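You operate a simulated robot arm through the tools that you are given. There is no shell and no other tool.

You run a simulated robot arm. Do the job below in one go: nothing can be reset, and whatever is moved stays where it is left.

## Task
Charge the battery named on the charge card up to the card's figure.
Fine: rate dial to the battery's MAX, plug in, power on; power off while that figure shows; the plug stays in.

The check looks at the end state, three seconds after you hand in, the way a careful person would. Anything else that was tipped, shoved, dropped, spilled or broken makes it a failure.

## Robot
A 7-joint arm with a two-finger parallel gripper, fixed in place. Base frame: the origin is on the floor under the middle of its stand, x ahead of it, y to its left, z up; the work surface is at about z = 800. Units: mm, rad, N and s.
It reaches about 1372 mm from its shoulder. Its first joint turns from -2.601 to 2.601 rad. Payload 3.43 kg.
The TCP is the grasp point between the finger pads, 30 mm short of the fingertips. In the tool frame z runs along the fingers and y along their closing line. The gripper opens to 94 mm. The fingers are 28 mm wide and 10 mm thick; the gripper's body (50 by 96 mm) begins 55 mm behind the TCP.
Orientation is that of the tool frame in the base frame, as [roll, pitch, yaw] about the fixed x, y, z axes, in that order (R = Rz(yaw) Ry(pitch) Rx(roll)). With the fingers straight down and closing along the base's y, the tool's x points along the base's -x, its y along +y and its z along -z.

## Interface
- The arm moves only by the tool step_arm. Its argument "moves" is a list of rows, each a list of 7 numbers: the gripper command, from -1 (shut) to 1 (fully open), values between in proportion, then the shift along the tool's x, y, z in units of 50 mm (1.0 is 50 mm), then the turn, a rotation vector about the tool's x, y, z in units of 6 degrees (1.0 is 6 degrees). In form: [[gripper, tx, ty, tz, ax, ay, az], ...]. A call has 1 to 20 rows; each row shifts and turns the commanded pose from where the row before left it, along the tool's axes as they then stand. A call with a number of a shift or a turn outside -1 to 1 is refused whole. Rows are played at 5 a second. More than 50 mm and 0.15 rad between two rows, or a gripper value outside its range, and nothing of the call is played. Where a pose cannot be reached the arm comes as near as it can. A force on the tool above 40 N (or 10 N above the force at the start of the call, whichever is more), or a blocked arm, ends the call early, and 0.2 s more pass. Each finger travels about 45 mm/s and halts on what it meets, pressing with about 29 N; the grip force reading is that of the motor and also rises with nothing between the fingers. The clock runs only during rows and for 0.2 s after the last one: add rows that do not move to give the fingers time. It gives the time, the measured TCP pose, the force on the tool (base axes), the opening and the grip force at its end, in the units of the frame above (readings bear some noise), with the torque about the TCP (base axes, N m) and any sound that the robot's microphone picked up, and new pictures: "pictures" is both (left out), scene, wrist or none.
- Cameras (640 x 400 px; columns grow to the right, rows downward): "scene" is fixed at [219, 501.4, 1429.9]; the picture's right is [-0.30, -0.95, 0.00], its down [-0.66, 0.20, -0.73] and it looks along [0.69, -0.22, -0.69] (base axes); focal length 241 px, centre (320, 200). "wrist" rides on the gripper at [76, 14, -102] in the tool frame; the picture's right is [-0.18, 0.98, 0.00], its down [-0.75, -0.14, -0.64] and it looks along [-0.63, -0.12, 0.77] (tool axes); focal length 243 px, centre (320, 200). There is no depth. A picture from a camera that has moved, and an enlarged one, comes with that camera's place and axes in the base frame and with its lens.
- zoom(camera, box): a new picture of the part [left, top, right, bottom] of that camera's present view, enlarged. The clock stands still meanwhile.
- finish_job(): hands the job in; it is judged then, once.

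Places have to be worked out from the pictures, the camera data and where the tool is seen. Open the gripper and draw the arm clear of the work before you hand the job in, unless the task says otherwise.

The tools are called after ">>>" by a JSON object that holds its "name" and its "arguments". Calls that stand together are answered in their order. step_arm: Moves the arm, as the interface text tells. Its arguments: {"type":"object","properties":{"moves":{"type":"array","items":{"type":"array","items":{"type":"number"}}},"pictures":{"type":"string","enum":["both","scene","wrist","none"]}},"required":["moves"]} The other tools are called the same way: zoom (camera, box) takes an enlarged picture of a part of a camera's view; finish_job () hands the job in.

At the start:

```text
time: 0.0
ee_pos: [901.8, 401.1, 1201.4]
tool_rot: [3.141, 0.0, -3.141]
wrist_force: [-0.7, -0.4, 0.1]
ft_torque: [0.01, 0.0, -0.03]
width: 94.1
grasp_force: 0.1
```

scene: 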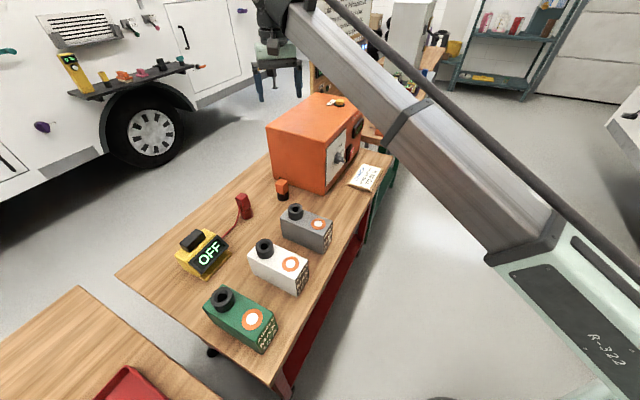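
wrist: 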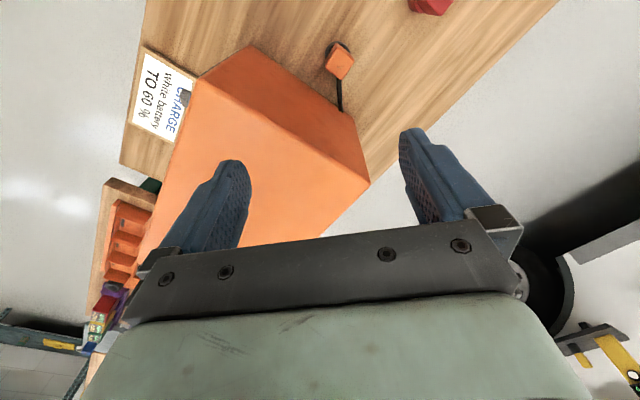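

I'll start by zooming in on the scene camera to read the card, the charger and the batteries.

>>> {"name": "zoom", "arguments": {"camera": "scene", "box": [260, 80, 400, 210]}}

>>> {"name": "zoom", "arguments": {"camera": "scene", "box": [160, 180, 350, 360]}}

>>> {"name": "zoom", "arguments": {"camera": "wrist", "box": [100, 0, 400, 200]}}

```text
3.08 times, centred on (330, 145) of scene
camera zoom: at [219.0, 501.4, 1429.9], right [-0.3, -0.95, 0.0], down [-0.66, 0.2, -0.73], along [0.69, -0.22, -0.69], focal length 741 px, centre (289, 369)
```

zoom: 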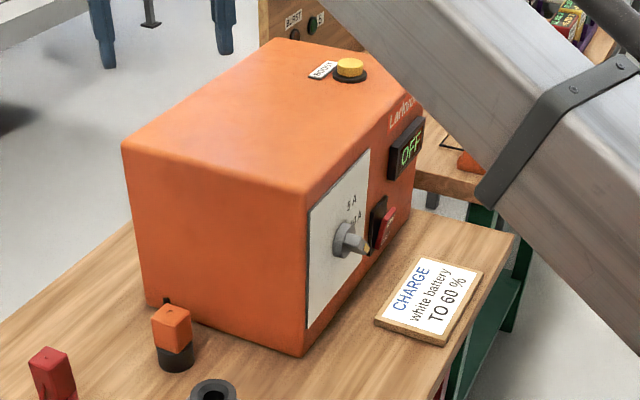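

```text
2.22 times, centred on (255, 270) of scene
camera zoom: at [219.0, 501.4, 1429.9], right [-0.3, -0.95, 0.0], down [-0.66, 0.2, -0.73], along [0.69, -0.22, -0.69], focal length 535 px, centre (464, 44)
```

zoom: 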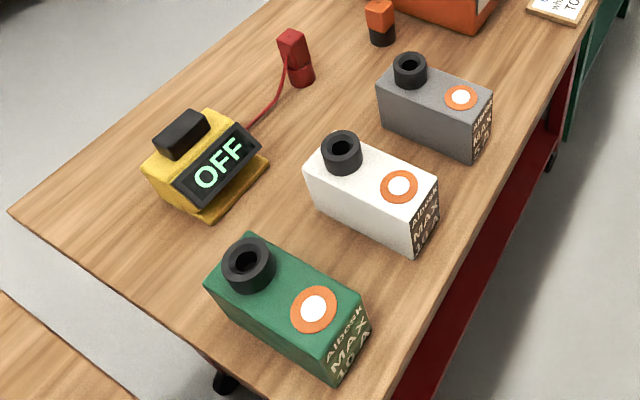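

```text
2.00 times, centred on (250, 100) of wrist
camera zoom: at [826.1, 415.9, 1304.3], right [0.18, 0.98, 0.0], down [0.75, -0.14, 0.64], along [0.63, -0.12, -0.77], focal length 485 px, centre (460, 400)
```

zoom: 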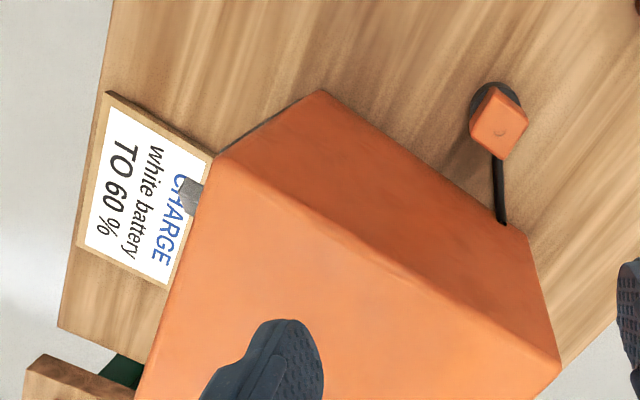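

The card says: white battery to 60 %. I'll zoom closer on the white battery's label and on the charger's front and top.

>>> {"name": "zoom", "arguments": {"camera": "scene", "box": [280, 250, 320, 300]}}

>>> {"name": "zoom", "arguments": {"camera": "scene", "box": [320, 110, 370, 160]}}

>>> {"name": "zoom", "arguments": {"camera": "scene", "box": [320, 90, 370, 120]}}

>>> {"name": "zoom", "arguments": {"camera": "scene", "box": [170, 180, 270, 280]}}

>>> {"name": "zoom", "arguments": {"camera": "scene", "box": [230, 170, 340, 250]}}

```text
8.00 times, centred on (300, 275) of scene
camera zoom: at [219.0, 501.4, 1429.9], right [-0.3, -0.95, 0.0], down [-0.66, 0.2, -0.73], along [0.69, -0.22, -0.69], focal length 1926 px, centre (480, -400)
```

zoom: 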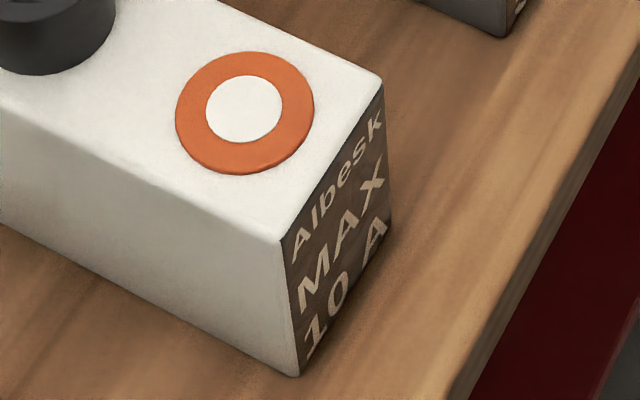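

```text
8.00 times, centred on (345, 135) of scene
camera zoom: at [219.0, 501.4, 1429.9], right [-0.3, -0.95, 0.0], down [-0.66, 0.2, -0.73], along [0.69, -0.22, -0.69], focal length 1926 px, centre (120, 720)
```

zoom: 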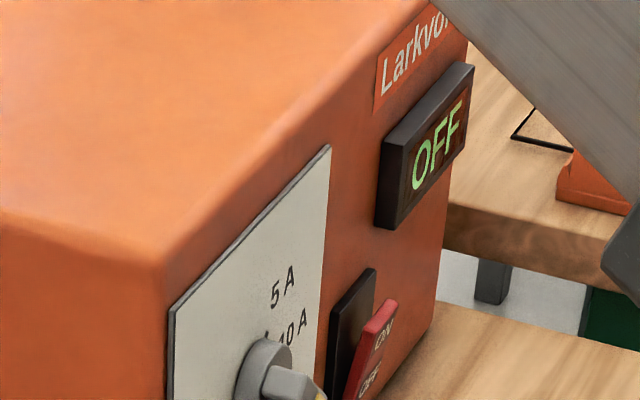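

```text
12.80 times, centred on (345, 105) of scene
camera zoom: at [219.0, 501.4, 1429.9], right [-0.3, -0.95, 0.0], down [-0.66, 0.2, -0.73], along [0.69, -0.22, -0.69], focal length 3081 px, centre (0, 1416)
```

zoom: 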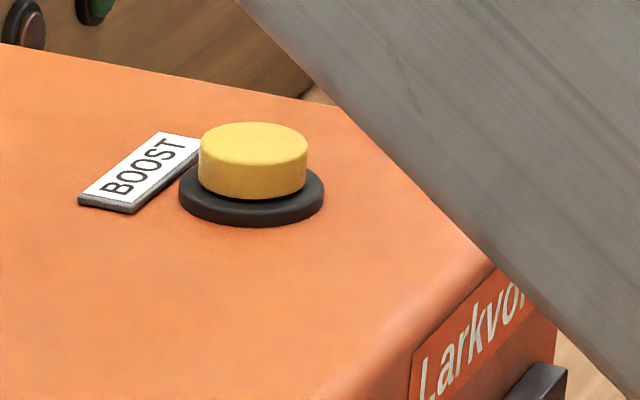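

```text
4.00 times, centred on (220, 230) of scene
camera zoom: at [219.0, 501.4, 1429.9], right [-0.3, -0.95, 0.0], down [-0.66, 0.2, -0.73], along [0.69, -0.22, -0.69], focal length 963 px, centre (720, 80)
```

zoom: 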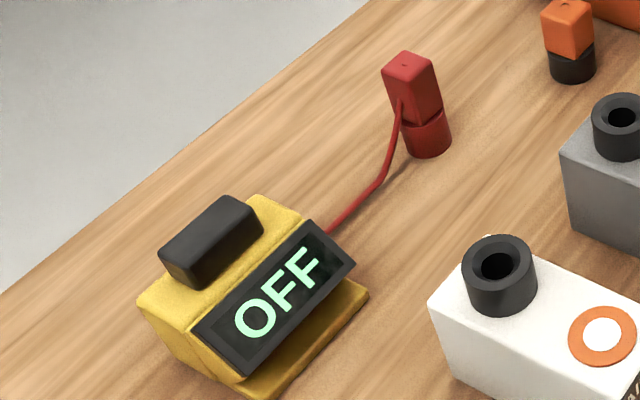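

```text
5.00 times, centred on (285, 210) of scene
camera zoom: at [219.0, 501.4, 1429.9], right [-0.3, -0.95, 0.0], down [-0.66, 0.2, -0.73], along [0.69, -0.22, -0.69], focal length 1204 px, centre (495, 150)
```

zoom: 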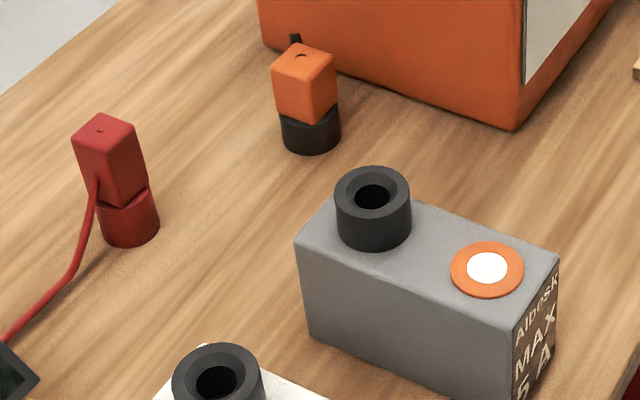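

White battery: MAX 10 A, target 60 %. The charger's front faces roughly (-0.7,-0.7), with the dial, rocker and display on it, and the orange plug is parked near (900,435). I'll move the arm in front of the panel, high up, and yaw it 45° so the wrist camera sees the panel.

>>> {"name": "step_arm", "arguments": {"moves": [[1, 0.25, -0.8, 0.1, 0, 0, 0], [1, 0.25, -0.8, 0.1, 0, 0, 0], [1, 0.25, -0.8, 0.1, 0, 0, 0], [1, 0.25, -0.8, 0.1, 0, 0, 0], [1, 0.25, -0.8, 0.1, 0, 0, 0], [1, 0.25, -0.8, 0.1, 0, 0, 0], [1, 0.25, -0.8, 0.1, 0, 0, 0], [1, 0.25, -0.8, 0.1, 0, 0, 0], [1, 0.25, -0.8, 0.1, 0, 0, 0], [1, 0.25, -0.8, 0.1, 0, 0, 0], [1, 0, 0, 0, 0, 0, -0.9375], [1, 0, 0, 0, 0, 0, -0.9375], [1, 0, 0, 0, 0, 0, -0.9375], [1, 0, 0, 0, 0, 0, -0.9375], [1, 0, 0, 0, 0, 0, -0.9375], [1, 0, 0, 0, 0, 0, -0.9375], [1, 0, 0, 0, 0, 0, -0.9375], [1, 0, 0, 0, 0, 0, -0.9375]], "pictures": "both"}}

```text
time: 1.5
ee_pos: [824.2, 147.5, 1170.6]
tool_rot: [-3.141, 0.007, 3.135]
wrist_force: [2.6, -1.7, -2.6]
ft_torque: [0.16, 0.08, 0.09]
width: 94.1
grasp_force: 0.0
stopped in row 7: the force on the tool passed its limit at 47 N (the readings are from after the stop); the commanded pose is now the measured one
camera wrist: at [747.7, 161.8, 1272.5], right [0.19, 0.98, 0.0], down [0.75, -0.15, 0.65], along [0.64, -0.12, -0.76], focal length 243 px, centre (320, 200)
```

scene: 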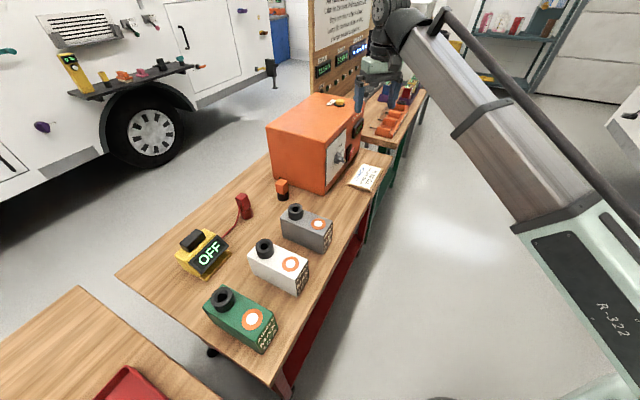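
wrist: 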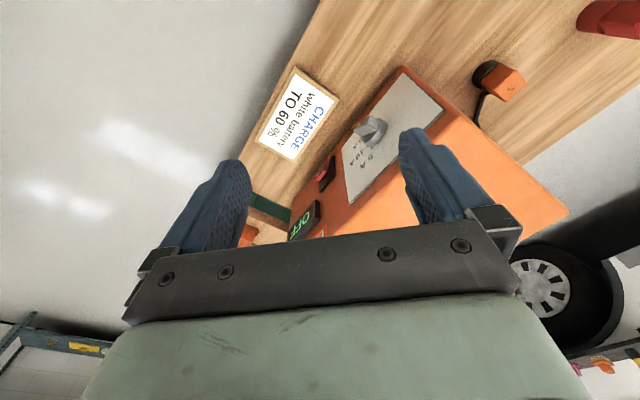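

The call stopped early at 47 N, though nothing in the scene looks displaced; I'll zoom in to check for contact and to read the panel.

>>> {"name": "zoom", "arguments": {"camera": "wrist", "box": [240, 40, 580, 250]}}

>>> {"name": "zoom", "arguments": {"camera": "scene", "box": [260, 20, 430, 200]}}

>>> {"name": "zoom", "arguments": {"camera": "wrist", "box": [320, 60, 450, 200]}}

```text
1.88 times, centred on (410, 145) of wrist
camera zoom: at [747.7, 161.8, 1272.5], right [0.19, 0.98, 0.0], down [0.75, -0.15, 0.65], along [0.64, -0.12, -0.76], focal length 457 px, centre (151, 304)
```

zoom: 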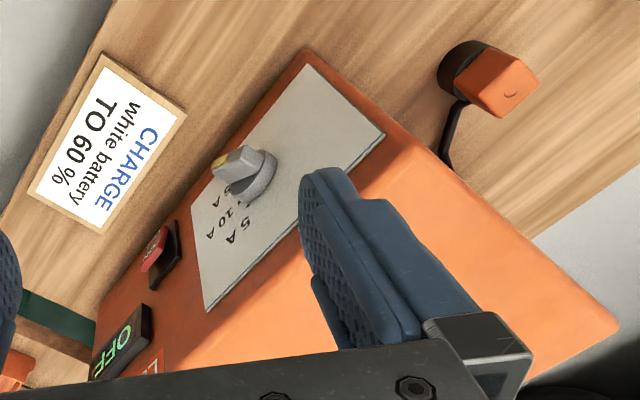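

```text
2.22 times, centred on (345, 110) of scene
camera zoom: at [219.0, 501.4, 1429.9], right [-0.3, -0.95, 0.0], down [-0.66, 0.2, -0.73], along [0.69, -0.22, -0.69], focal length 535 px, centre (264, 400)
```

zoom: 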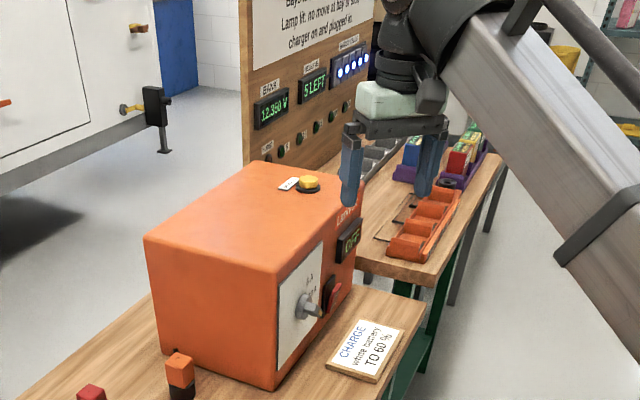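

```text
2.86 times, centred on (385, 130) of wrist
camera zoom: at [747.7, 161.8, 1272.5], right [0.19, 0.98, 0.0], down [0.75, -0.15, 0.65], along [0.64, -0.12, -0.76], focal length 693 px, centre (134, 400)
```

zoom: 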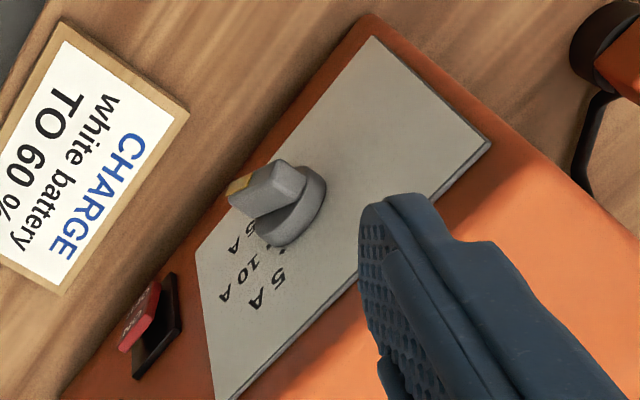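

There's a notice board in the background with rules about lamps and the charger. I'll read it before doing anything else.

>>> {"name": "zoom", "arguments": {"camera": "scene", "box": [300, 0, 380, 60]}}

>>> {"name": "zoom", "arguments": {"camera": "scene", "box": [310, 30, 400, 100]}}

>>> {"name": "zoom", "arguments": {"camera": "scene", "box": [330, 70, 370, 100]}}

```text
6.67 times, centred on (340, 30) of scene
camera zoom: at [219.0, 501.4, 1429.9], right [-0.3, -0.95, 0.0], down [-0.66, 0.2, -0.73], along [0.69, -0.22, -0.69], focal length 1605 px, centre (187, 1333)
```

zoom: 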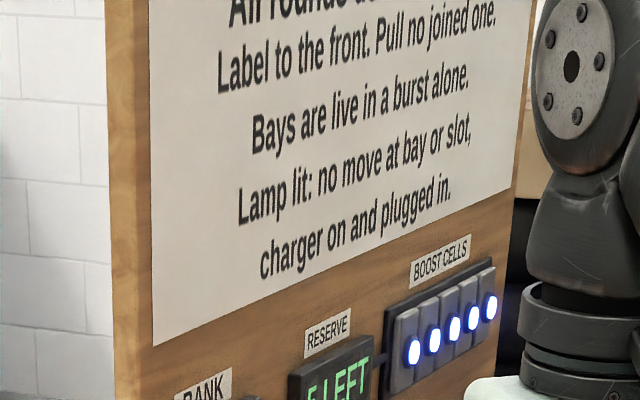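

```text
5.71 times, centred on (355, 65) of scene
camera zoom: at [219.0, 501.4, 1429.9], right [-0.3, -0.95, 0.0], down [-0.66, 0.2, -0.73], along [0.69, -0.22, -0.69], focal length 1376 px, centre (120, 971)
```

zoom: 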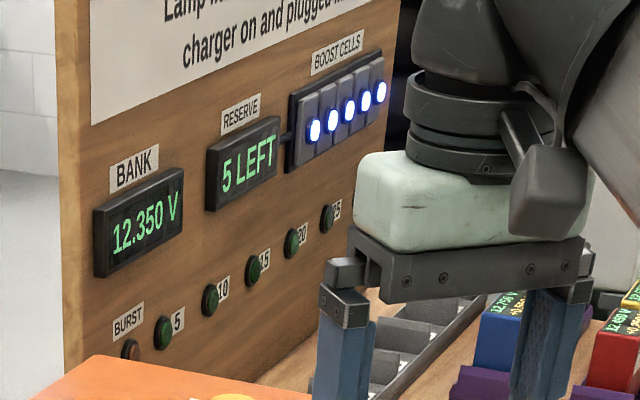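

```text
13.33 times, centred on (350, 85) of scene
camera zoom: at [219.0, 501.4, 1429.9], right [-0.3, -0.95, 0.0], down [-0.66, 0.2, -0.73], along [0.69, -0.22, -0.69], focal length 3210 px, centre (-80, 1733)
```

zoom: 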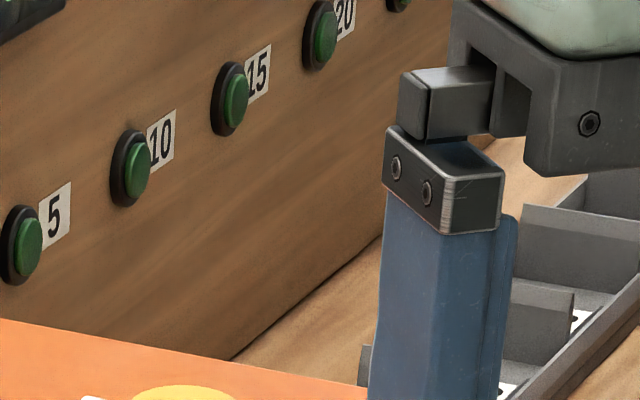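

The board belongs to another setup, so I'll leave it alone. The box top works out at z≈1025, well below the fingertips at 1140, so the 47 N was most likely inertial. I'll continue more slowly to a spot in front of the panel.

>>> {"name": "step_arm", "arguments": {"moves": [[1, 0.05, -0.2, 0.03, 0, 0, 0], [1, 0.1, -0.35, 0.05, 0, 0, 0], [1, 0.15, -0.5, 0.07, 0, 0, 0], [1, 0.15, -0.5, 0.07, 0, 0, 0], [1, 0.15, -0.5, 0.07, 0, 0, 0], [1, 0.15, -0.5, 0.07, 0, 0, 0], [1, 0.1, -0.35, 0.05, 0, 0, -0.3], [1, 0, -0.2, 0, 0, 0, -0.6], [1, 0, 0, 0, 0, 0, -0.8], [1, 0, 0, 0, 0, 0, -0.8], [1, 0, 0, 0, 0, 0, -0.8], [1, 0, 0, 0, 0, 0, -0.8], [1, 0, 0, 0, 0, 0, -0.8], [1, 0, 0, 0, 0, 0, -0.8], [1, 0, 0, 0, 0, 0, -0.8], [1, 0, 0, 0, 0, 0, -0.6], [1, 0, 0, 0, 0, 0, -0.4], [1, 0, 0, 0, 0, 0, 0]], "pictures": "both"}}

```text
time: 2.3
ee_pos: [815.1, 107.4, 1165.2]
tool_rot: [3.14, 0.013, 3.131]
wrist_force: [3.6, -3.4, -4.4]
ft_torque: [0.37, -0.02, 0.27]
width: 93.8
grasp_force: 0.1
stopped in row 3: the force on the tool passed its limit at 44 N (the readings are from after the stop); the commanded pose is now the measured one
camera wrist: at [736.6, 122.5, 1266.3], right [0.19, 0.98, 0.0], down [0.74, -0.15, 0.65], along [0.64, -0.12, -0.76], focal length 243 px, centre (320, 200)
```

scene: 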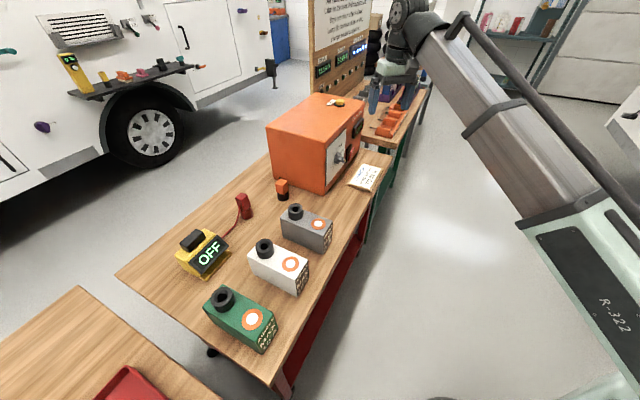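
wrist: 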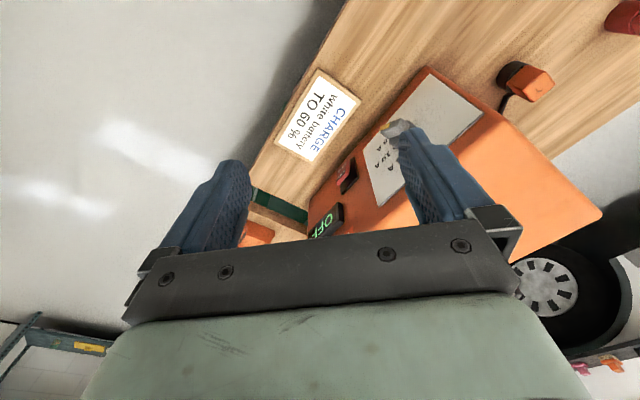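

A second stop at 44 N. I'll hold still for a few rows to see whether the force is a true contact or a transient.

>>> {"name": "step_arm", "arguments": {"moves": [[1, 0, 0, 0, 0, 0, 0], [1, 0, 0, 0, 0, 0, 0], [1, 0, 0, 0, 0, 0, 0]], "pictures": "none"}}

>>> {"name": "zoom", "arguments": {"camera": "scene", "box": [340, 0, 460, 110]}}

```text
time: 3.1
ee_pos: [813.7, 107.6, 1164.0]
tool_rot: [3.139, 0.012, 3.132]
wrist_force: [5.7, -1.4, -9.8]
ft_torque: [0.23, -0.21, 0.13]
width: 94.0
grasp_force: 0.0
```

```text
3.64 times, centred on (400, 55) of scene
camera zoom: at [219.0, 501.4, 1429.9], right [-0.3, -0.95, 0.0], down [-0.66, 0.2, -0.73], along [0.69, -0.22, -0.69], focal length 875 px, centre (29, 727)
```

zoom: 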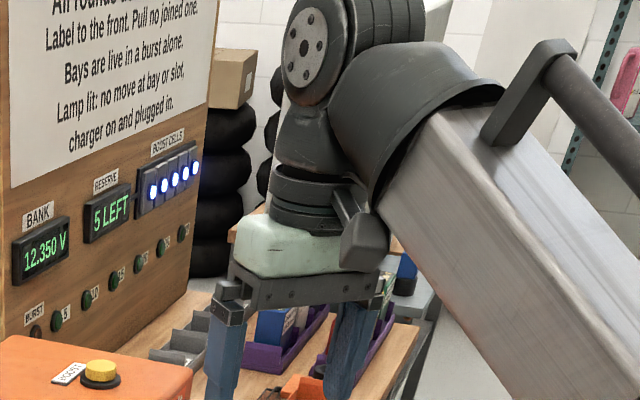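

The force persists at rest (≈ -10 N in z), and the zoom shows the wrist camera box pressed against the forearm beam, so this is self-contact and not the work. I'll move forward (+x) to free it, then yaw the other way (camera swinging via +y) so the camera will later sit above the hand.

>>> {"name": "step_arm", "arguments": {"moves": [[1, -0.4, 0, 0, 0, 0, 0], [1, -0.5, 0, 0.1, 0, 0, 0], [1, -0.5, 0.2, 0.1, 0, 0, 0], [1, 0, 0, 0, 0, 0, 0]], "pictures": "none"}}

```text
time: 4.1
ee_pos: [885.0, 118.4, 1155.6]
tool_rot: [3.141, 0.012, 3.131]
wrist_force: [0.3, -0.2, 0.8]
ft_torque: [0.0, 0.0, -0.03]
width: 94.0
grasp_force: 0.0
```

It's free now (force ≈ 0). I'll rotate about tool z in steps.

>>> {"name": "step_arm", "arguments": {"moves": [[1, 0, 0, 0, 0, 0, 0.5], [1, 0, 0, 0, 0, 0, 0.9], [1, 0, 0, 0, 0, 0, 0.9], [1, 0, 0, 0, 0, 0, 0.9], [1, 0, 0, 0, 0, 0, 0.9], [1, 0, 0, 0, 0, 0, 0.9], [1, 0, 0, 0, 0, 0, 0.9], [1, 0, 0, 0, 0, 0, 0.9], [1, 0, 0, 0, 0, 0, 0.9], [1, 0, 0, 0, 0, 0, 0.9], [1, 0, 0, 0, 0, 0, 0.9], [1, 0, 0, 0, 0, 0, 0.5], [1, 0, 0, 0, 0, 0, 0]], "pictures": "both"}}

```text
time: 6.9
ee_pos: [883.3, 117.2, 1155.2]
tool_rot: [3.131, 0.006, 2.083]
wrist_force: [-0.4, 0.0, -0.3]
ft_torque: [-0.04, -0.01, -0.01]
width: 93.9
grasp_force: 0.1
camera wrist: at [857.7, 190.0, 1257.9], right [0.95, 0.32, 0.01], down [0.24, -0.73, 0.64], along [0.22, -0.61, -0.77], focal length 243 px, centre (320, 200)
```

scene: 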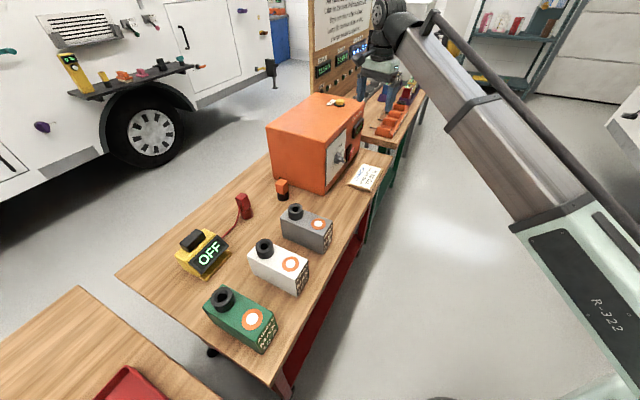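
wrist: 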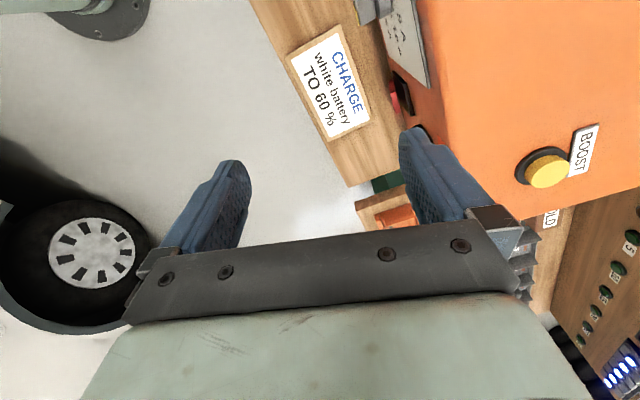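

The rotation works and nothing is near. I'll do the remaining 75° so that tool x points at the panel.

>>> {"name": "step_arm", "arguments": {"moves": [[1, 0, 0, 0, 0, 0, 0.5], [1, 0, 0, 0, 0, 0, 0.9], [1, 0, 0, 0, 0, 0, 0.9], [1, 0, 0, 0, 0, 0, 0.9], [1, 0, 0, 0, 0, 0, 0.9], [1, 0, 0, 0, 0, 0, 0.9], [1, 0, 0, 0, 0, 0, 0.9], [1, 0, 0, 0, 0, 0, 0.9], [1, 0, 0, 0, 0, 0, 0.9], [1, 0, 0, 0, 0, 0, 0.9], [1, 0, 0, 0, 0, 0, 0.9], [1, 0, 0, 0, 0, 0, 0.9], [1, 0, 0, 0, 0, 0, 0.9], [1, 0, 0, 0, 0, 0, 0.9], [1, 0, 0, 0, 0, 0, 0.3], [1, 0, 0, 0, 0, 0, 0]], "pictures": "wrist"}}

```text
time: 10.3
ee_pos: [884.5, 116.3, 1155.0]
tool_rot: [3.134, -0.011, 0.774]
wrist_force: [-0.4, -0.2, 0.5]
ft_torque: [0.0, 0.03, 0.02]
width: 94.1
grasp_force: 0.2
camera wrist: at [947.3, 159.5, 1258.9], right [0.55, -0.83, 0.01], down [-0.65, -0.43, 0.63], along [-0.52, -0.35, -0.77], focal length 243 px, centre (320, 200)
```

wrist: 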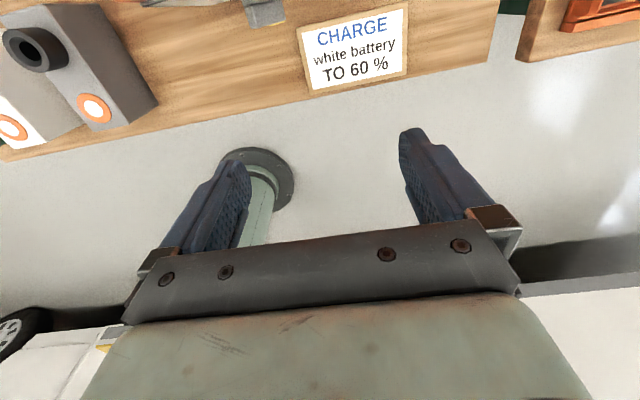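

Yaw is now 44°. I'll pitch the tool up about its y axis so the fingers point at the panel with the camera above, in two parts.

>>> {"name": "step_arm", "arguments": {"moves": [[1, 0, 0, 0, 0, 0.5, 0], [1, 0, 0, 0, 0, 0.8, 0], [1, 0, 0, 0, 0, 0.8, 0], [1, 0, 0, 0, 0, 0.8, 0], [1, 0, 0, 0, 0, 0.8, 0], [1, 0, 0, 0, 0, 0.8, 0], [1, 0, 0, 0, 0, 0.8, 0], [1, 0, 0, 0, 0, 0.8, 0], [1, 0, 0, 0, 0, 0.8, 0], [1, 0, 0, 0, 0, 0.8, 0], [1, 0, 0, 0, 0, 0.3, 0], [1, 0, 0, 0, 0, 0, 0]], "pictures": "both"}}

```text
time: 12.9
ee_pos: [885.3, 115.1, 1155.1]
tool_rot: [3.13, -0.851, 0.782]
wrist_force: [0.4, -0.4, 1.1]
ft_torque: [-0.01, -0.03, 0.01]
width: 93.8
grasp_force: 0.1
camera wrist: at [874.5, 88.6, 1280.7], right [0.6, -0.79, -0.13], down [-0.8, -0.59, -0.14], along [0.04, 0.19, -0.98], focal length 243 px, centre (320, 200)
```

scene: 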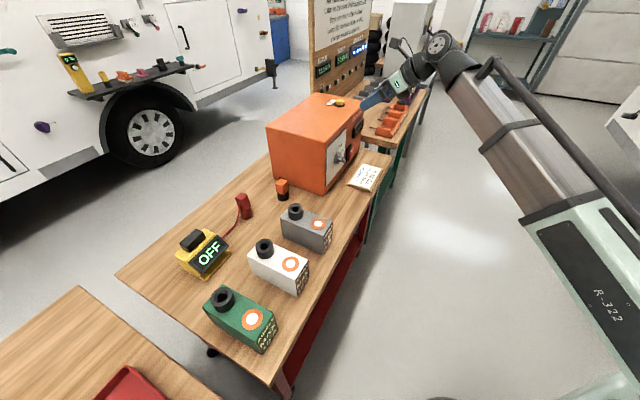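
wrist: 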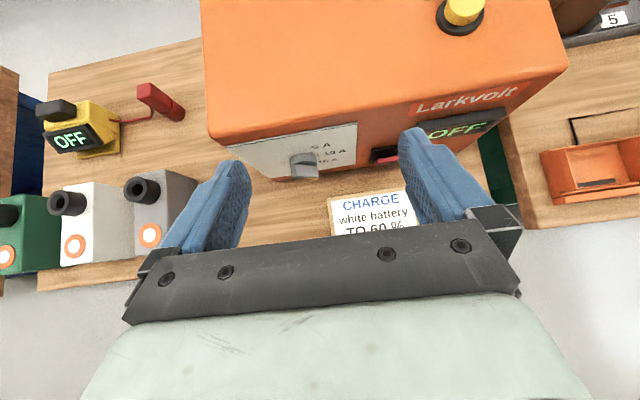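

The view is upright now. I'll finish the pitch to horizontal, then back off about 60 mm and come down to dial height for a clear view.

>>> {"name": "step_arm", "arguments": {"moves": [[1, 0, 0, 0, 0, 0.5, 0], [1, 0, 0, 0, 0, 0.8, 0], [1, 0, 0, 0, 0, 0.8, 0], [1, 0, 0, 0, 0, 0.8, 0], [1, 0, 0, 0, 0, 0.8, 0], [1, 0, 0, 0, 0, 0.8, 0], [1, 0, 0, 0, 0, 0.8, 0], [1, 0, 0, 0, 0, 0.8, 0], [1, 0, 0, 0, 0, 0.5, 0], [1, 0, 0, 0, 0, 0.27, 0], [1, 0, 0, -0.4, 0, 0, 0], [1, -0.2, 0, -0.4, 0, 0, 0], [1, -0.4, 0, -0.4, 0, 0, 0], [1, -0.5, 0, 0, 0, 0, 0], [1, -0.5, 0, 0, 0, 0, 0], [1, -0.5, 0, 0, 0, 0, 0], [1, -0.3, 0, 0, 0, 0, 0], [1, 0, 0, 0, 0, 0, 0]], "pictures": "both"}}

```text
time: 16.7
ee_pos: [841.0, 73.8, 1034.6]
tool_rot: [1.917, -1.565, 2.0]
wrist_force: [0.5, 1.2, 0.6]
ft_torque: [-0.02, 0.04, -0.01]
width: 94.1
grasp_force: 0.1
camera wrist: at [778.4, -7.2, 1111.5], right [0.69, -0.7, -0.18], down [-0.56, -0.35, -0.75], along [0.47, 0.62, -0.63], focal length 243 px, centre (320, 200)
```

scene: 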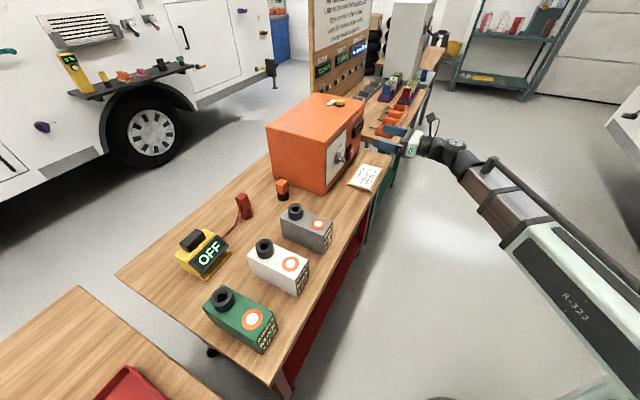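
wrist: 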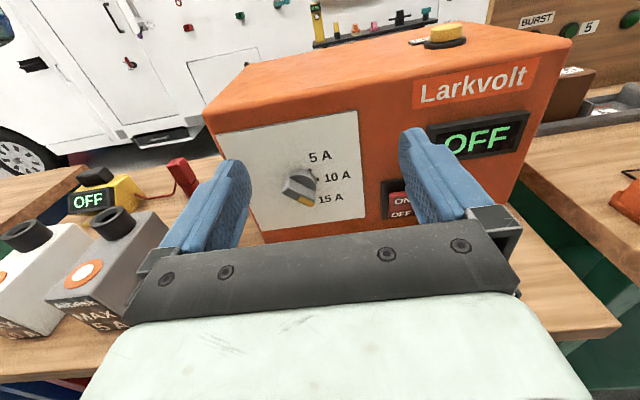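

Now the panel is readable. I'll zoom into the dial, rocker and display.

>>> {"name": "zoom", "arguments": {"camera": "wrist", "box": [220, 110, 420, 240]}}

>>> {"name": "zoom", "arguments": {"camera": "wrist", "box": [260, 140, 360, 220]}}

>>> {"name": "zoom", "arguments": {"camera": "wrist", "box": [190, 20, 590, 250]}}

```text
3.08 times, centred on (320, 175) of wrist
camera zoom: at [778.4, -7.2, 1111.5], right [0.69, -0.7, -0.18], down [-0.56, -0.35, -0.75], along [0.47, 0.62, -0.63], focal length 746 px, centre (320, 277)
```

zoom: 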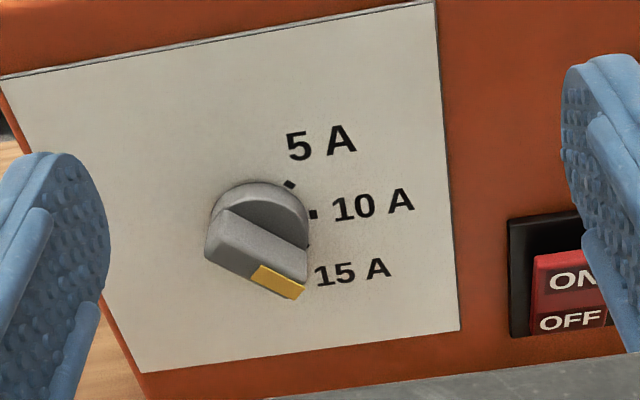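

```text
5.00 times, centred on (310, 180) of wrist
camera zoom: at [778.4, -7.2, 1111.5], right [0.69, -0.7, -0.18], down [-0.56, -0.35, -0.75], along [0.47, 0.62, -0.63], focal length 1213 px, centre (370, 300)
```

zoom: 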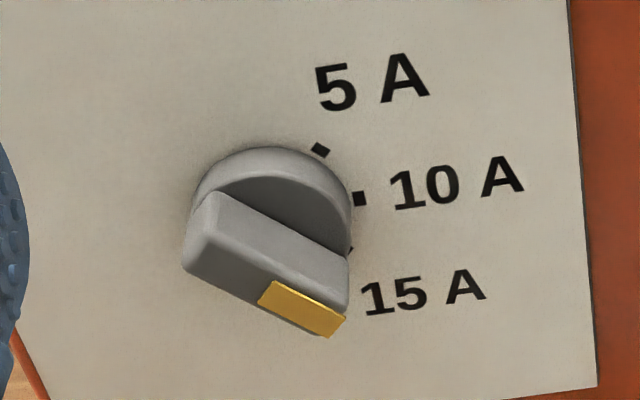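

```text
1.60 times, centred on (390, 135) of wrist
camera zoom: at [778.4, -7.2, 1111.5], right [0.69, -0.7, -0.18], down [-0.56, -0.35, -0.75], along [0.47, 0.62, -0.63], focal length 388 px, centre (208, 304)
```

zoom: 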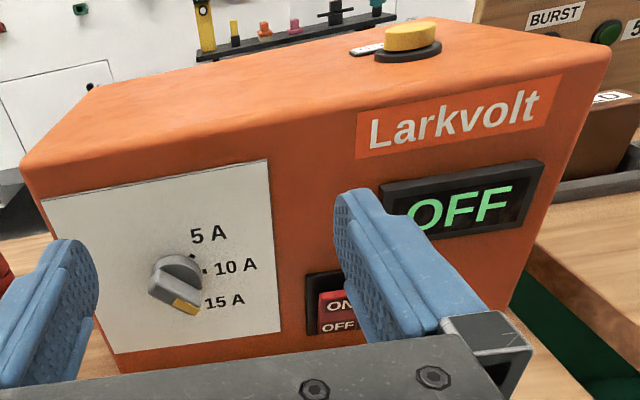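

The dial now points at 15 A, with ticks roughly 45° apart and 10 A pointing horizontally right. The plate is parallel to the tool's XY plane to within about 1°. I'll shift about 48 mm left and 110 mm down so the dial is on the tool axis, and use the parallax to find the distance.

>>> {"name": "step_arm", "arguments": {"moves": [[1, -0.2, -0.08, 0, 0, 0, 0], [1, -0.4, -0.16, 0, 0, 0, 0], [1, -0.5, -0.2, 0, 0, 0, 0], [1, -0.5, -0.2, 0, 0, 0, 0], [1, -0.4, -0.2, 0, 0, 0, 0], [1, -0.2, -0.12, 0, 0, 0, 0], [1, 0, 0, 0, 0, 0, 0], [1, 0, 0, 0, 0, 0, 0]], "pictures": "both"}}

```text
time: 18.5
ee_pos: [808.3, 106.7, 924.5]
tool_rot: [1.93, -1.564, 1.987]
wrist_force: [0.5, -0.1, 0.3]
ft_torque: [-0.01, 0.0, 0.0]
width: 94.0
grasp_force: 0.0
camera wrist: at [744.8, 26.0, 1001.4], right [0.69, -0.7, -0.18], down [-0.56, -0.35, -0.75], along [0.47, 0.62, -0.63], focal length 243 px, centre (320, 200)
```

scene: 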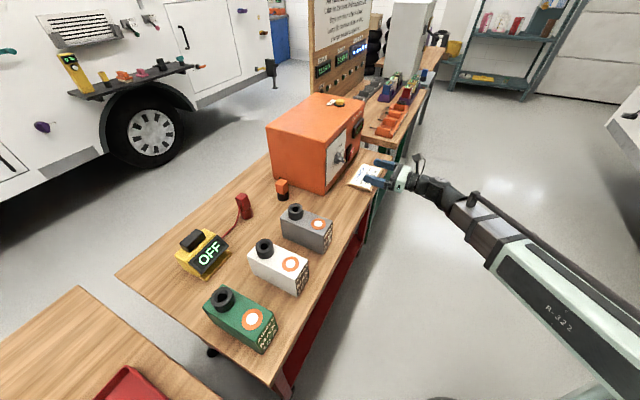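
wrist: 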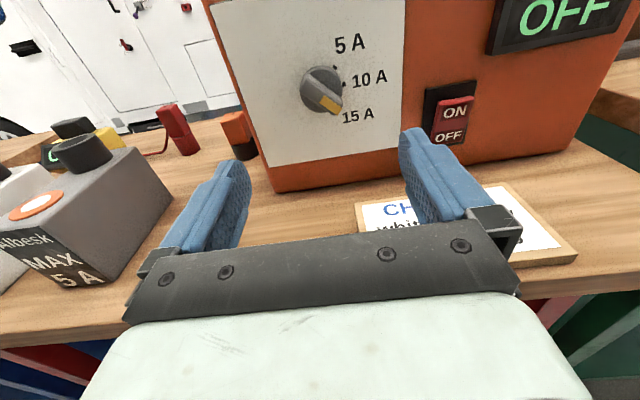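

>>> {"name": "zoom", "arguments": {"camera": "wrist", "box": [280, 20, 440, 140]}}

>>> {"name": "zoom", "arguments": {"camera": "wrist", "box": [190, 0, 630, 200]}}

```text
3.33 times, centred on (360, 80) of wrist
camera zoom: at [744.8, 26.0, 1001.4], right [0.69, -0.7, -0.18], down [-0.56, -0.35, -0.75], along [0.47, 0.62, -0.63], focal length 809 px, centre (187, 600)
```

zoom: 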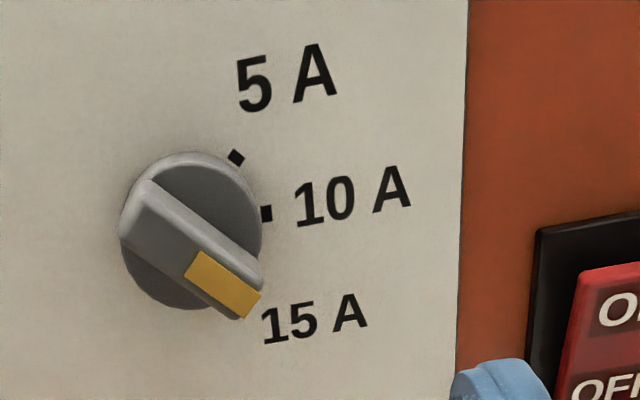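

```text
1.45 times, centred on (410, 100) of wrist
camera zoom: at [744.8, 26.0, 1001.4], right [0.69, -0.7, -0.18], down [-0.56, -0.35, -0.75], along [0.47, 0.62, -0.63], focal length 353 px, centre (189, 346)
```

zoom: 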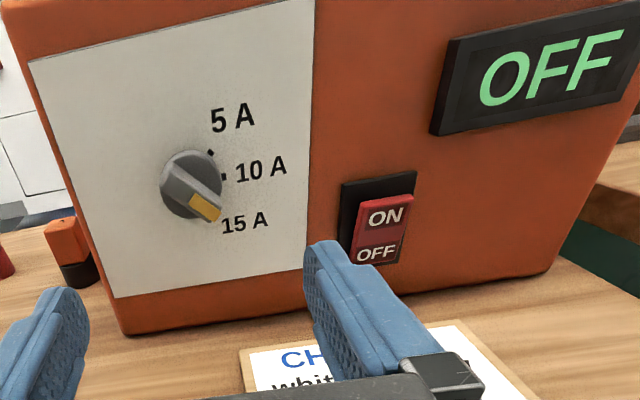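

From the parallax, the panel is about 161 mm ahead of the TCP and the dial centre is about 5 mm above and 1 mm right of the tool axis. The wing sits at -45°, is about 10 mm thick and protrudes about 32 mm. I'll centre up, partly close the gripper and roll the tool 45° counter-clockwise so the fingers straddle the wing.

>>> {"name": "step_arm", "arguments": {"moves": [[0, 0.1, 0.016, 0, 0, 0, 0], [0, 0, 0, 0, 0, 0, -0.5], [0, 0, 0, 0, 0, 0, -0.9], [0, 0, 0, 0, 0, 0, -0.9], [0, 0, 0, 0, 0, 0, -0.9], [0, 0, 0, 0, 0, 0, -0.9], [0, 0, 0, 0, 0, 0, -0.9], [0, 0, 0, 0, 0, 0, -0.9], [0, 0, 0, 0, 0, 0, -0.9], [0, 0, 0, 0, 0, 0, -0.7], [0, 0, 0, 0, 0, 0, 0], [0, 0, 0, 0, 0, 0, 0]], "pictures": "both"}}

```text
time: 21.1
ee_pos: [808.0, 107.3, 931.5]
tool_rot: [1.576, -0.777, 2.34]
wrist_force: [0.7, 0.6, 0.1]
ft_torque: [0.04, 0.01, 0.0]
width: 47.1
grasp_force: 0.0
camera wrist: at [705.0, 67.2, 994.4], right [0.57, -0.59, 0.57], down [-0.15, -0.76, -0.63], along [0.8, 0.27, -0.53], focal length 243 px, centre (320, 200)
```

scene: 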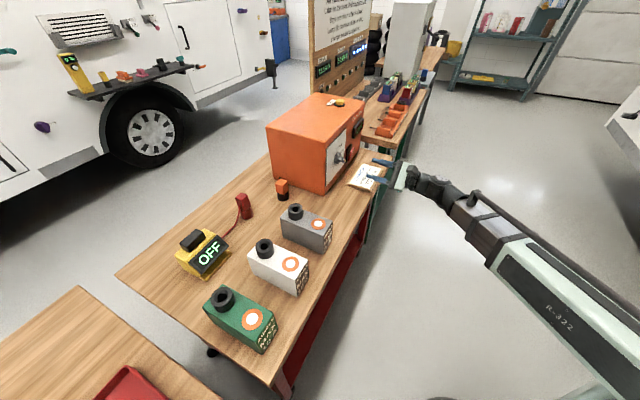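
wrist: 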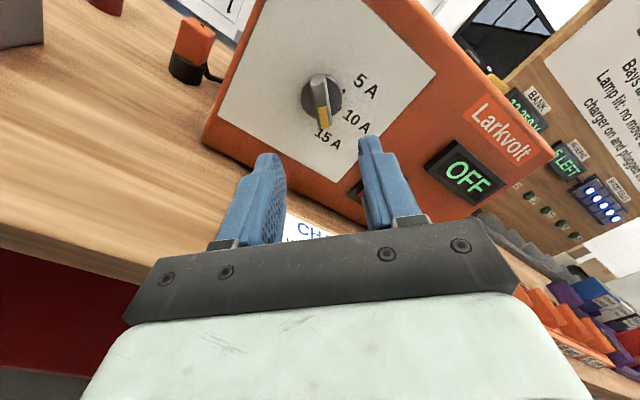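

>>> {"name": "zoom", "arguments": {"camera": "wrist", "box": [270, 60, 390, 160]}}

```text
4.00 times, centred on (330, 110) of wrist
camera zoom: at [705.0, 67.2, 994.4], right [0.57, -0.59, 0.57], down [-0.15, -0.76, -0.63], along [0.8, 0.27, -0.53], focal length 970 px, centre (280, 560)
```

zoom: 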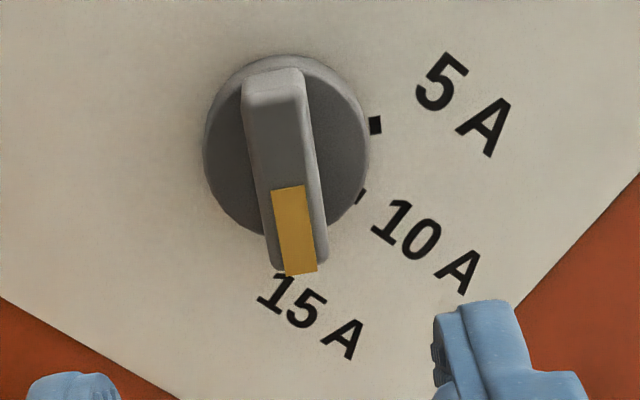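

The wing is aligned with the fingers and centred within about 2 mm. I'll advance about 112 mm along the tool axis, slowing at the end.

>>> {"name": "step_arm", "arguments": {"moves": [[0, -0.03, 0.015, 0.2, 0, 0, 0], [0, 0, 0, 0.4, 0, 0, 0], [0, 0, 0, 0.4, 0, 0, 0], [0, 0, 0, 0.4, 0, 0, 0], [0, 0, 0, 0.3, 0, 0, 0], [0, 0, 0, 0.2, 0, 0, 0], [0, 0, 0, 0.1, 0, 0, 0], [0, 0, 0, 0, 0, 0, 0], [0, 0, 0, 0, 0, 0, 0]], "pictures": "both"}}

```text
time: 23.1
ee_pos: [881.5, 175.4, 929.0]
tool_rot: [1.574, -0.778, 2.341]
wrist_force: [0.9, -0.2, 0.3]
ft_torque: [-0.04, 0.0, 0.02]
width: 47.0
grasp_force: 0.0
camera wrist: at [777.4, 135.5, 993.8], right [0.58, -0.59, 0.57], down [-0.15, -0.76, -0.63], along [0.8, 0.27, -0.53], focal length 243 px, centre (320, 200)
```

scene: 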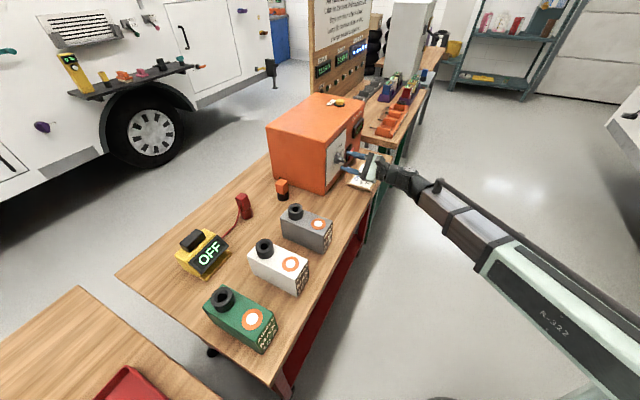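
wrist: 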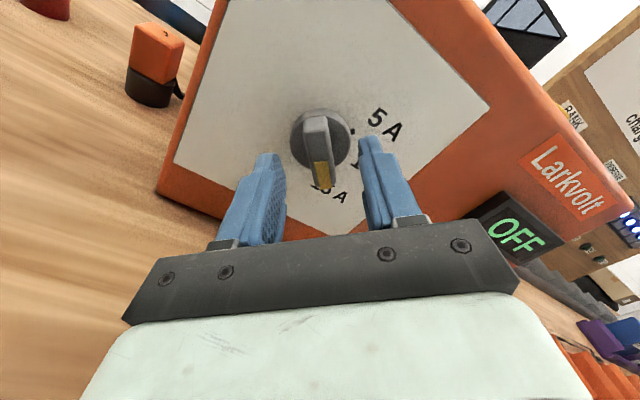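

>>> {"name": "zoom", "arguments": {"camera": "wrist", "box": [220, 80, 420, 240]}}

>>> {"name": "zoom", "arguments": {"camera": "scene", "box": [310, 120, 410, 200]}}

```text
2.50 times, centred on (320, 160) of wrist
camera zoom: at [777.4, 135.5, 993.8], right [0.58, -0.59, 0.57], down [-0.15, -0.76, -0.63], along [0.8, 0.27, -0.53], focal length 606 px, centre (320, 300)
```

zoom: 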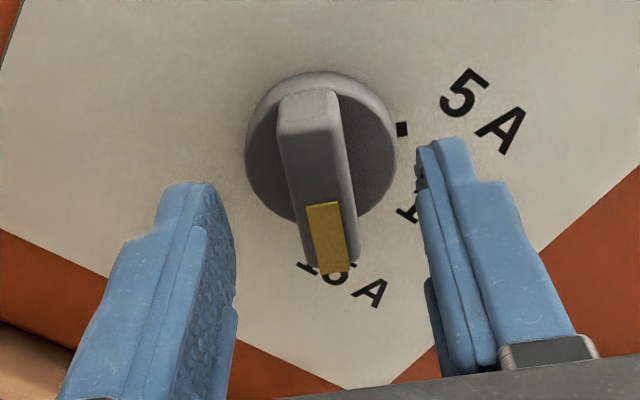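

```text
5.00 times, centred on (360, 160) of scene
camera zoom: at [219.0, 501.4, 1429.9], right [-0.3, -0.95, 0.0], down [-0.66, 0.2, -0.73], along [0.69, -0.22, -0.69], focal length 1204 px, centre (120, 400)
```

zoom: 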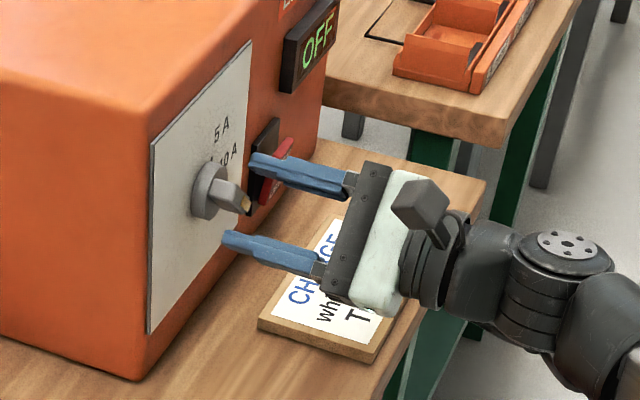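

The fingers flank the wing with the tips about level with its front. I'll advance another 15 mm and close gently.

>>> {"name": "step_arm", "arguments": {"moves": [[0, 0, 0, 0.15, 0, 0, 0], [0, 0, 0, 0.15, 0, 0, 0], [0, 0, 0, 0, 0, 0, 0], [-0.4, 0, 0, 0, 0, 0, 0], [-0.7, 0, 0, 0, 0, 0, 0], [-0.85, 0, 0, 0, 0, 0, 0], [-0.95, 0, 0, 0, 0, 0, 0], [-1, 0, 0, 0, 0, 0, 0], [-1, 0, 0, 0, 0, 0, 0]], "pictures": "both"}}

```text
time: 25.1
ee_pos: [892.7, 185.3, 930.1]
tool_rot: [1.573, -0.779, 2.342]
wrist_force: [7.8, -0.6, 10.1]
ft_torque: [-0.31, 0.32, 0.24]
width: 14.9
grasp_force: 45.4
camera wrist: at [788.3, 146.0, 994.0], right [0.57, -0.59, 0.57], down [-0.15, -0.76, -0.63], along [0.8, 0.27, -0.53], focal length 243 px, centre (320, 200)
```

scene: 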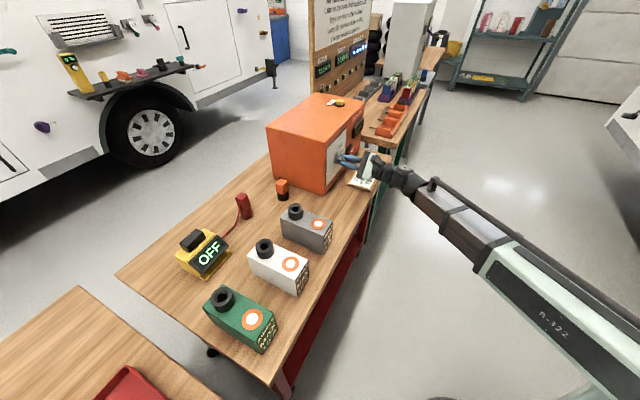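
wrist: 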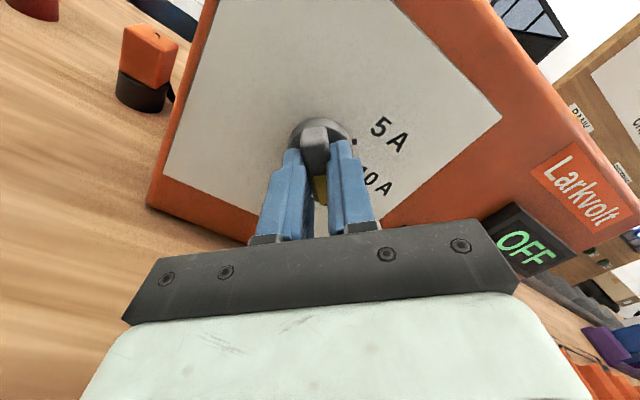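

The wing is gripped (width 14.9) with a small side load of about 11 N along +tool y. I'll ease 1 mm that way and turn the dial 45° counter-clockwise from 15 A to 10 A.

>>> {"name": "step_arm", "arguments": {"moves": [[-1, 0, 0.02, 0, 0, 0, 0], [-1, 0, 0, 0, 0, 0, -0.4], [-1, 0, 0, 0, 0, 0, -0.7], [-1, 0, 0, 0, 0, 0, -0.8], [-1, 0, 0, 0, 0, 0, -0.8], [-1, 0, 0, 0, 0, 0, -0.8], [-1, 0, 0, 0, 0, 0, -0.8], [-1, 0, 0, 0, 0, 0, -0.8], [-1, 0, 0, 0, 0, 0, -0.8], [-1, 0, 0, 0, 0, 0, -0.8], [-1, 0, 0, 0, 0, 0, -0.5], [-1, 0, 0, 0, 0, 0, -0.3], [-1, 0, 0, 0, 0, 0, 0], [-1, 0, 0, 0, 0, 0, 0]], "pictures": "both"}}

```text
time: 28.1
ee_pos: [892.7, 186.6, 929.6]
tool_rot: [1.573, 0.009, 2.345]
wrist_force: [-4.4, 7.0, -4.4]
ft_torque: [0.21, -0.15, -1.31]
width: 15.3
grasp_force: 45.1
camera wrist: at [765.9, 168.7, 944.4], right [0.13, -0.12, 0.98], down [0.07, -0.99, -0.13], along [0.99, 0.08, -0.12], focal length 243 px, centre (320, 200)
```

scene: 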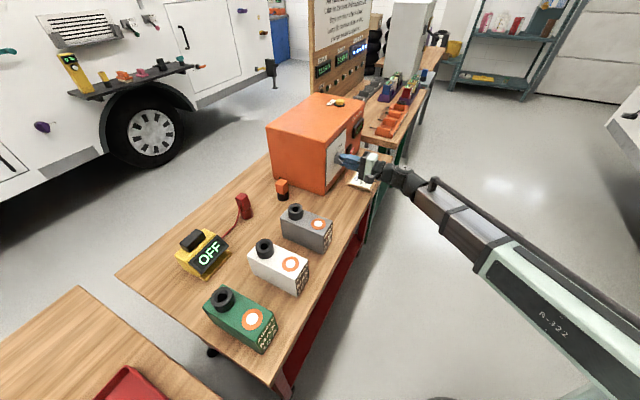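
wrist: 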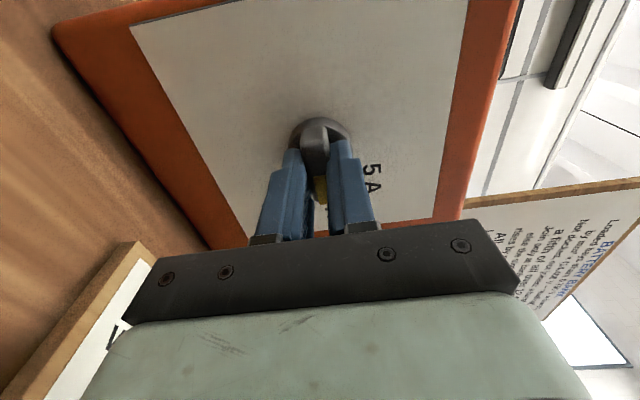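

The rotation finished with modest forces. I'll release and retreat 40 mm to check the dial.

>>> {"name": "step_arm", "arguments": {"moves": [[-0.5, 0, 0, 0, 0, 0, 0], [0, 0, 0, 0, 0, 0, 0], [0, 0, 0, 0, 0, 0, 0], [0, 0, 0, -0.2, 0, 0, 0], [0, 0, 0, -0.4, 0, 0, 0], [0, 0, 0, -0.4, 0, 0, 0], [0, 0, 0, -0.4, 0, 0, 0], [0, 0, 0, -0.2, 0, 0, 0], [0, 0, 0, 0, 0, 0, 0]], "pictures": "both"}}

>>> {"name": "zoom", "arguments": {"camera": "wrist", "box": [240, 60, 440, 200]}}

```text
time: 30.1
ee_pos: [836.7, 129.3, 929.7]
tool_rot: [1.575, 0.008, 2.347]
wrist_force: [-0.3, 0.2, -0.3]
ft_torque: [-0.01, 0.0, -0.01]
width: 47.4
grasp_force: 0.1
camera wrist: at [709.0, 112.4, 944.3], right [0.13, -0.12, 0.98], down [0.07, -0.99, -0.13], along [0.99, 0.08, -0.12], focal length 243 px, centre (320, 200)
```

scene: 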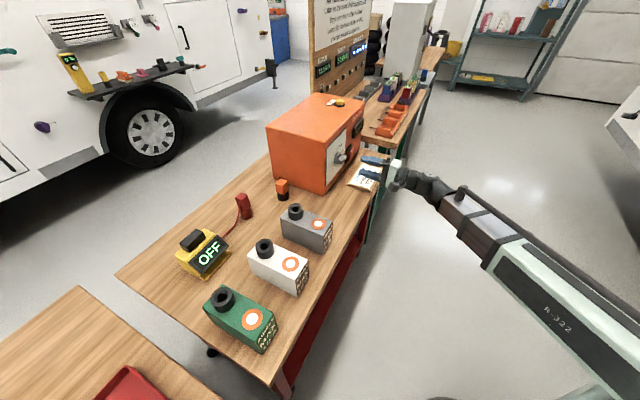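
wrist: 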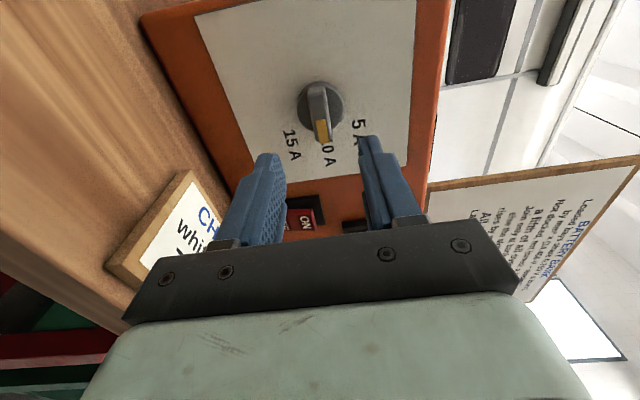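

```text
2.86 times, centred on (340, 130) of wrist
camera zoom: at [709.0, 112.4, 944.3], right [0.13, -0.12, 0.98], down [0.07, -0.99, -0.13], along [0.99, 0.08, -0.12], focal length 693 px, centre (263, 400)
```

zoom: 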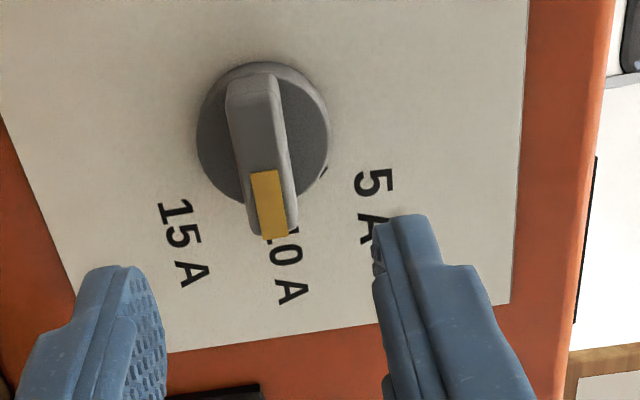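

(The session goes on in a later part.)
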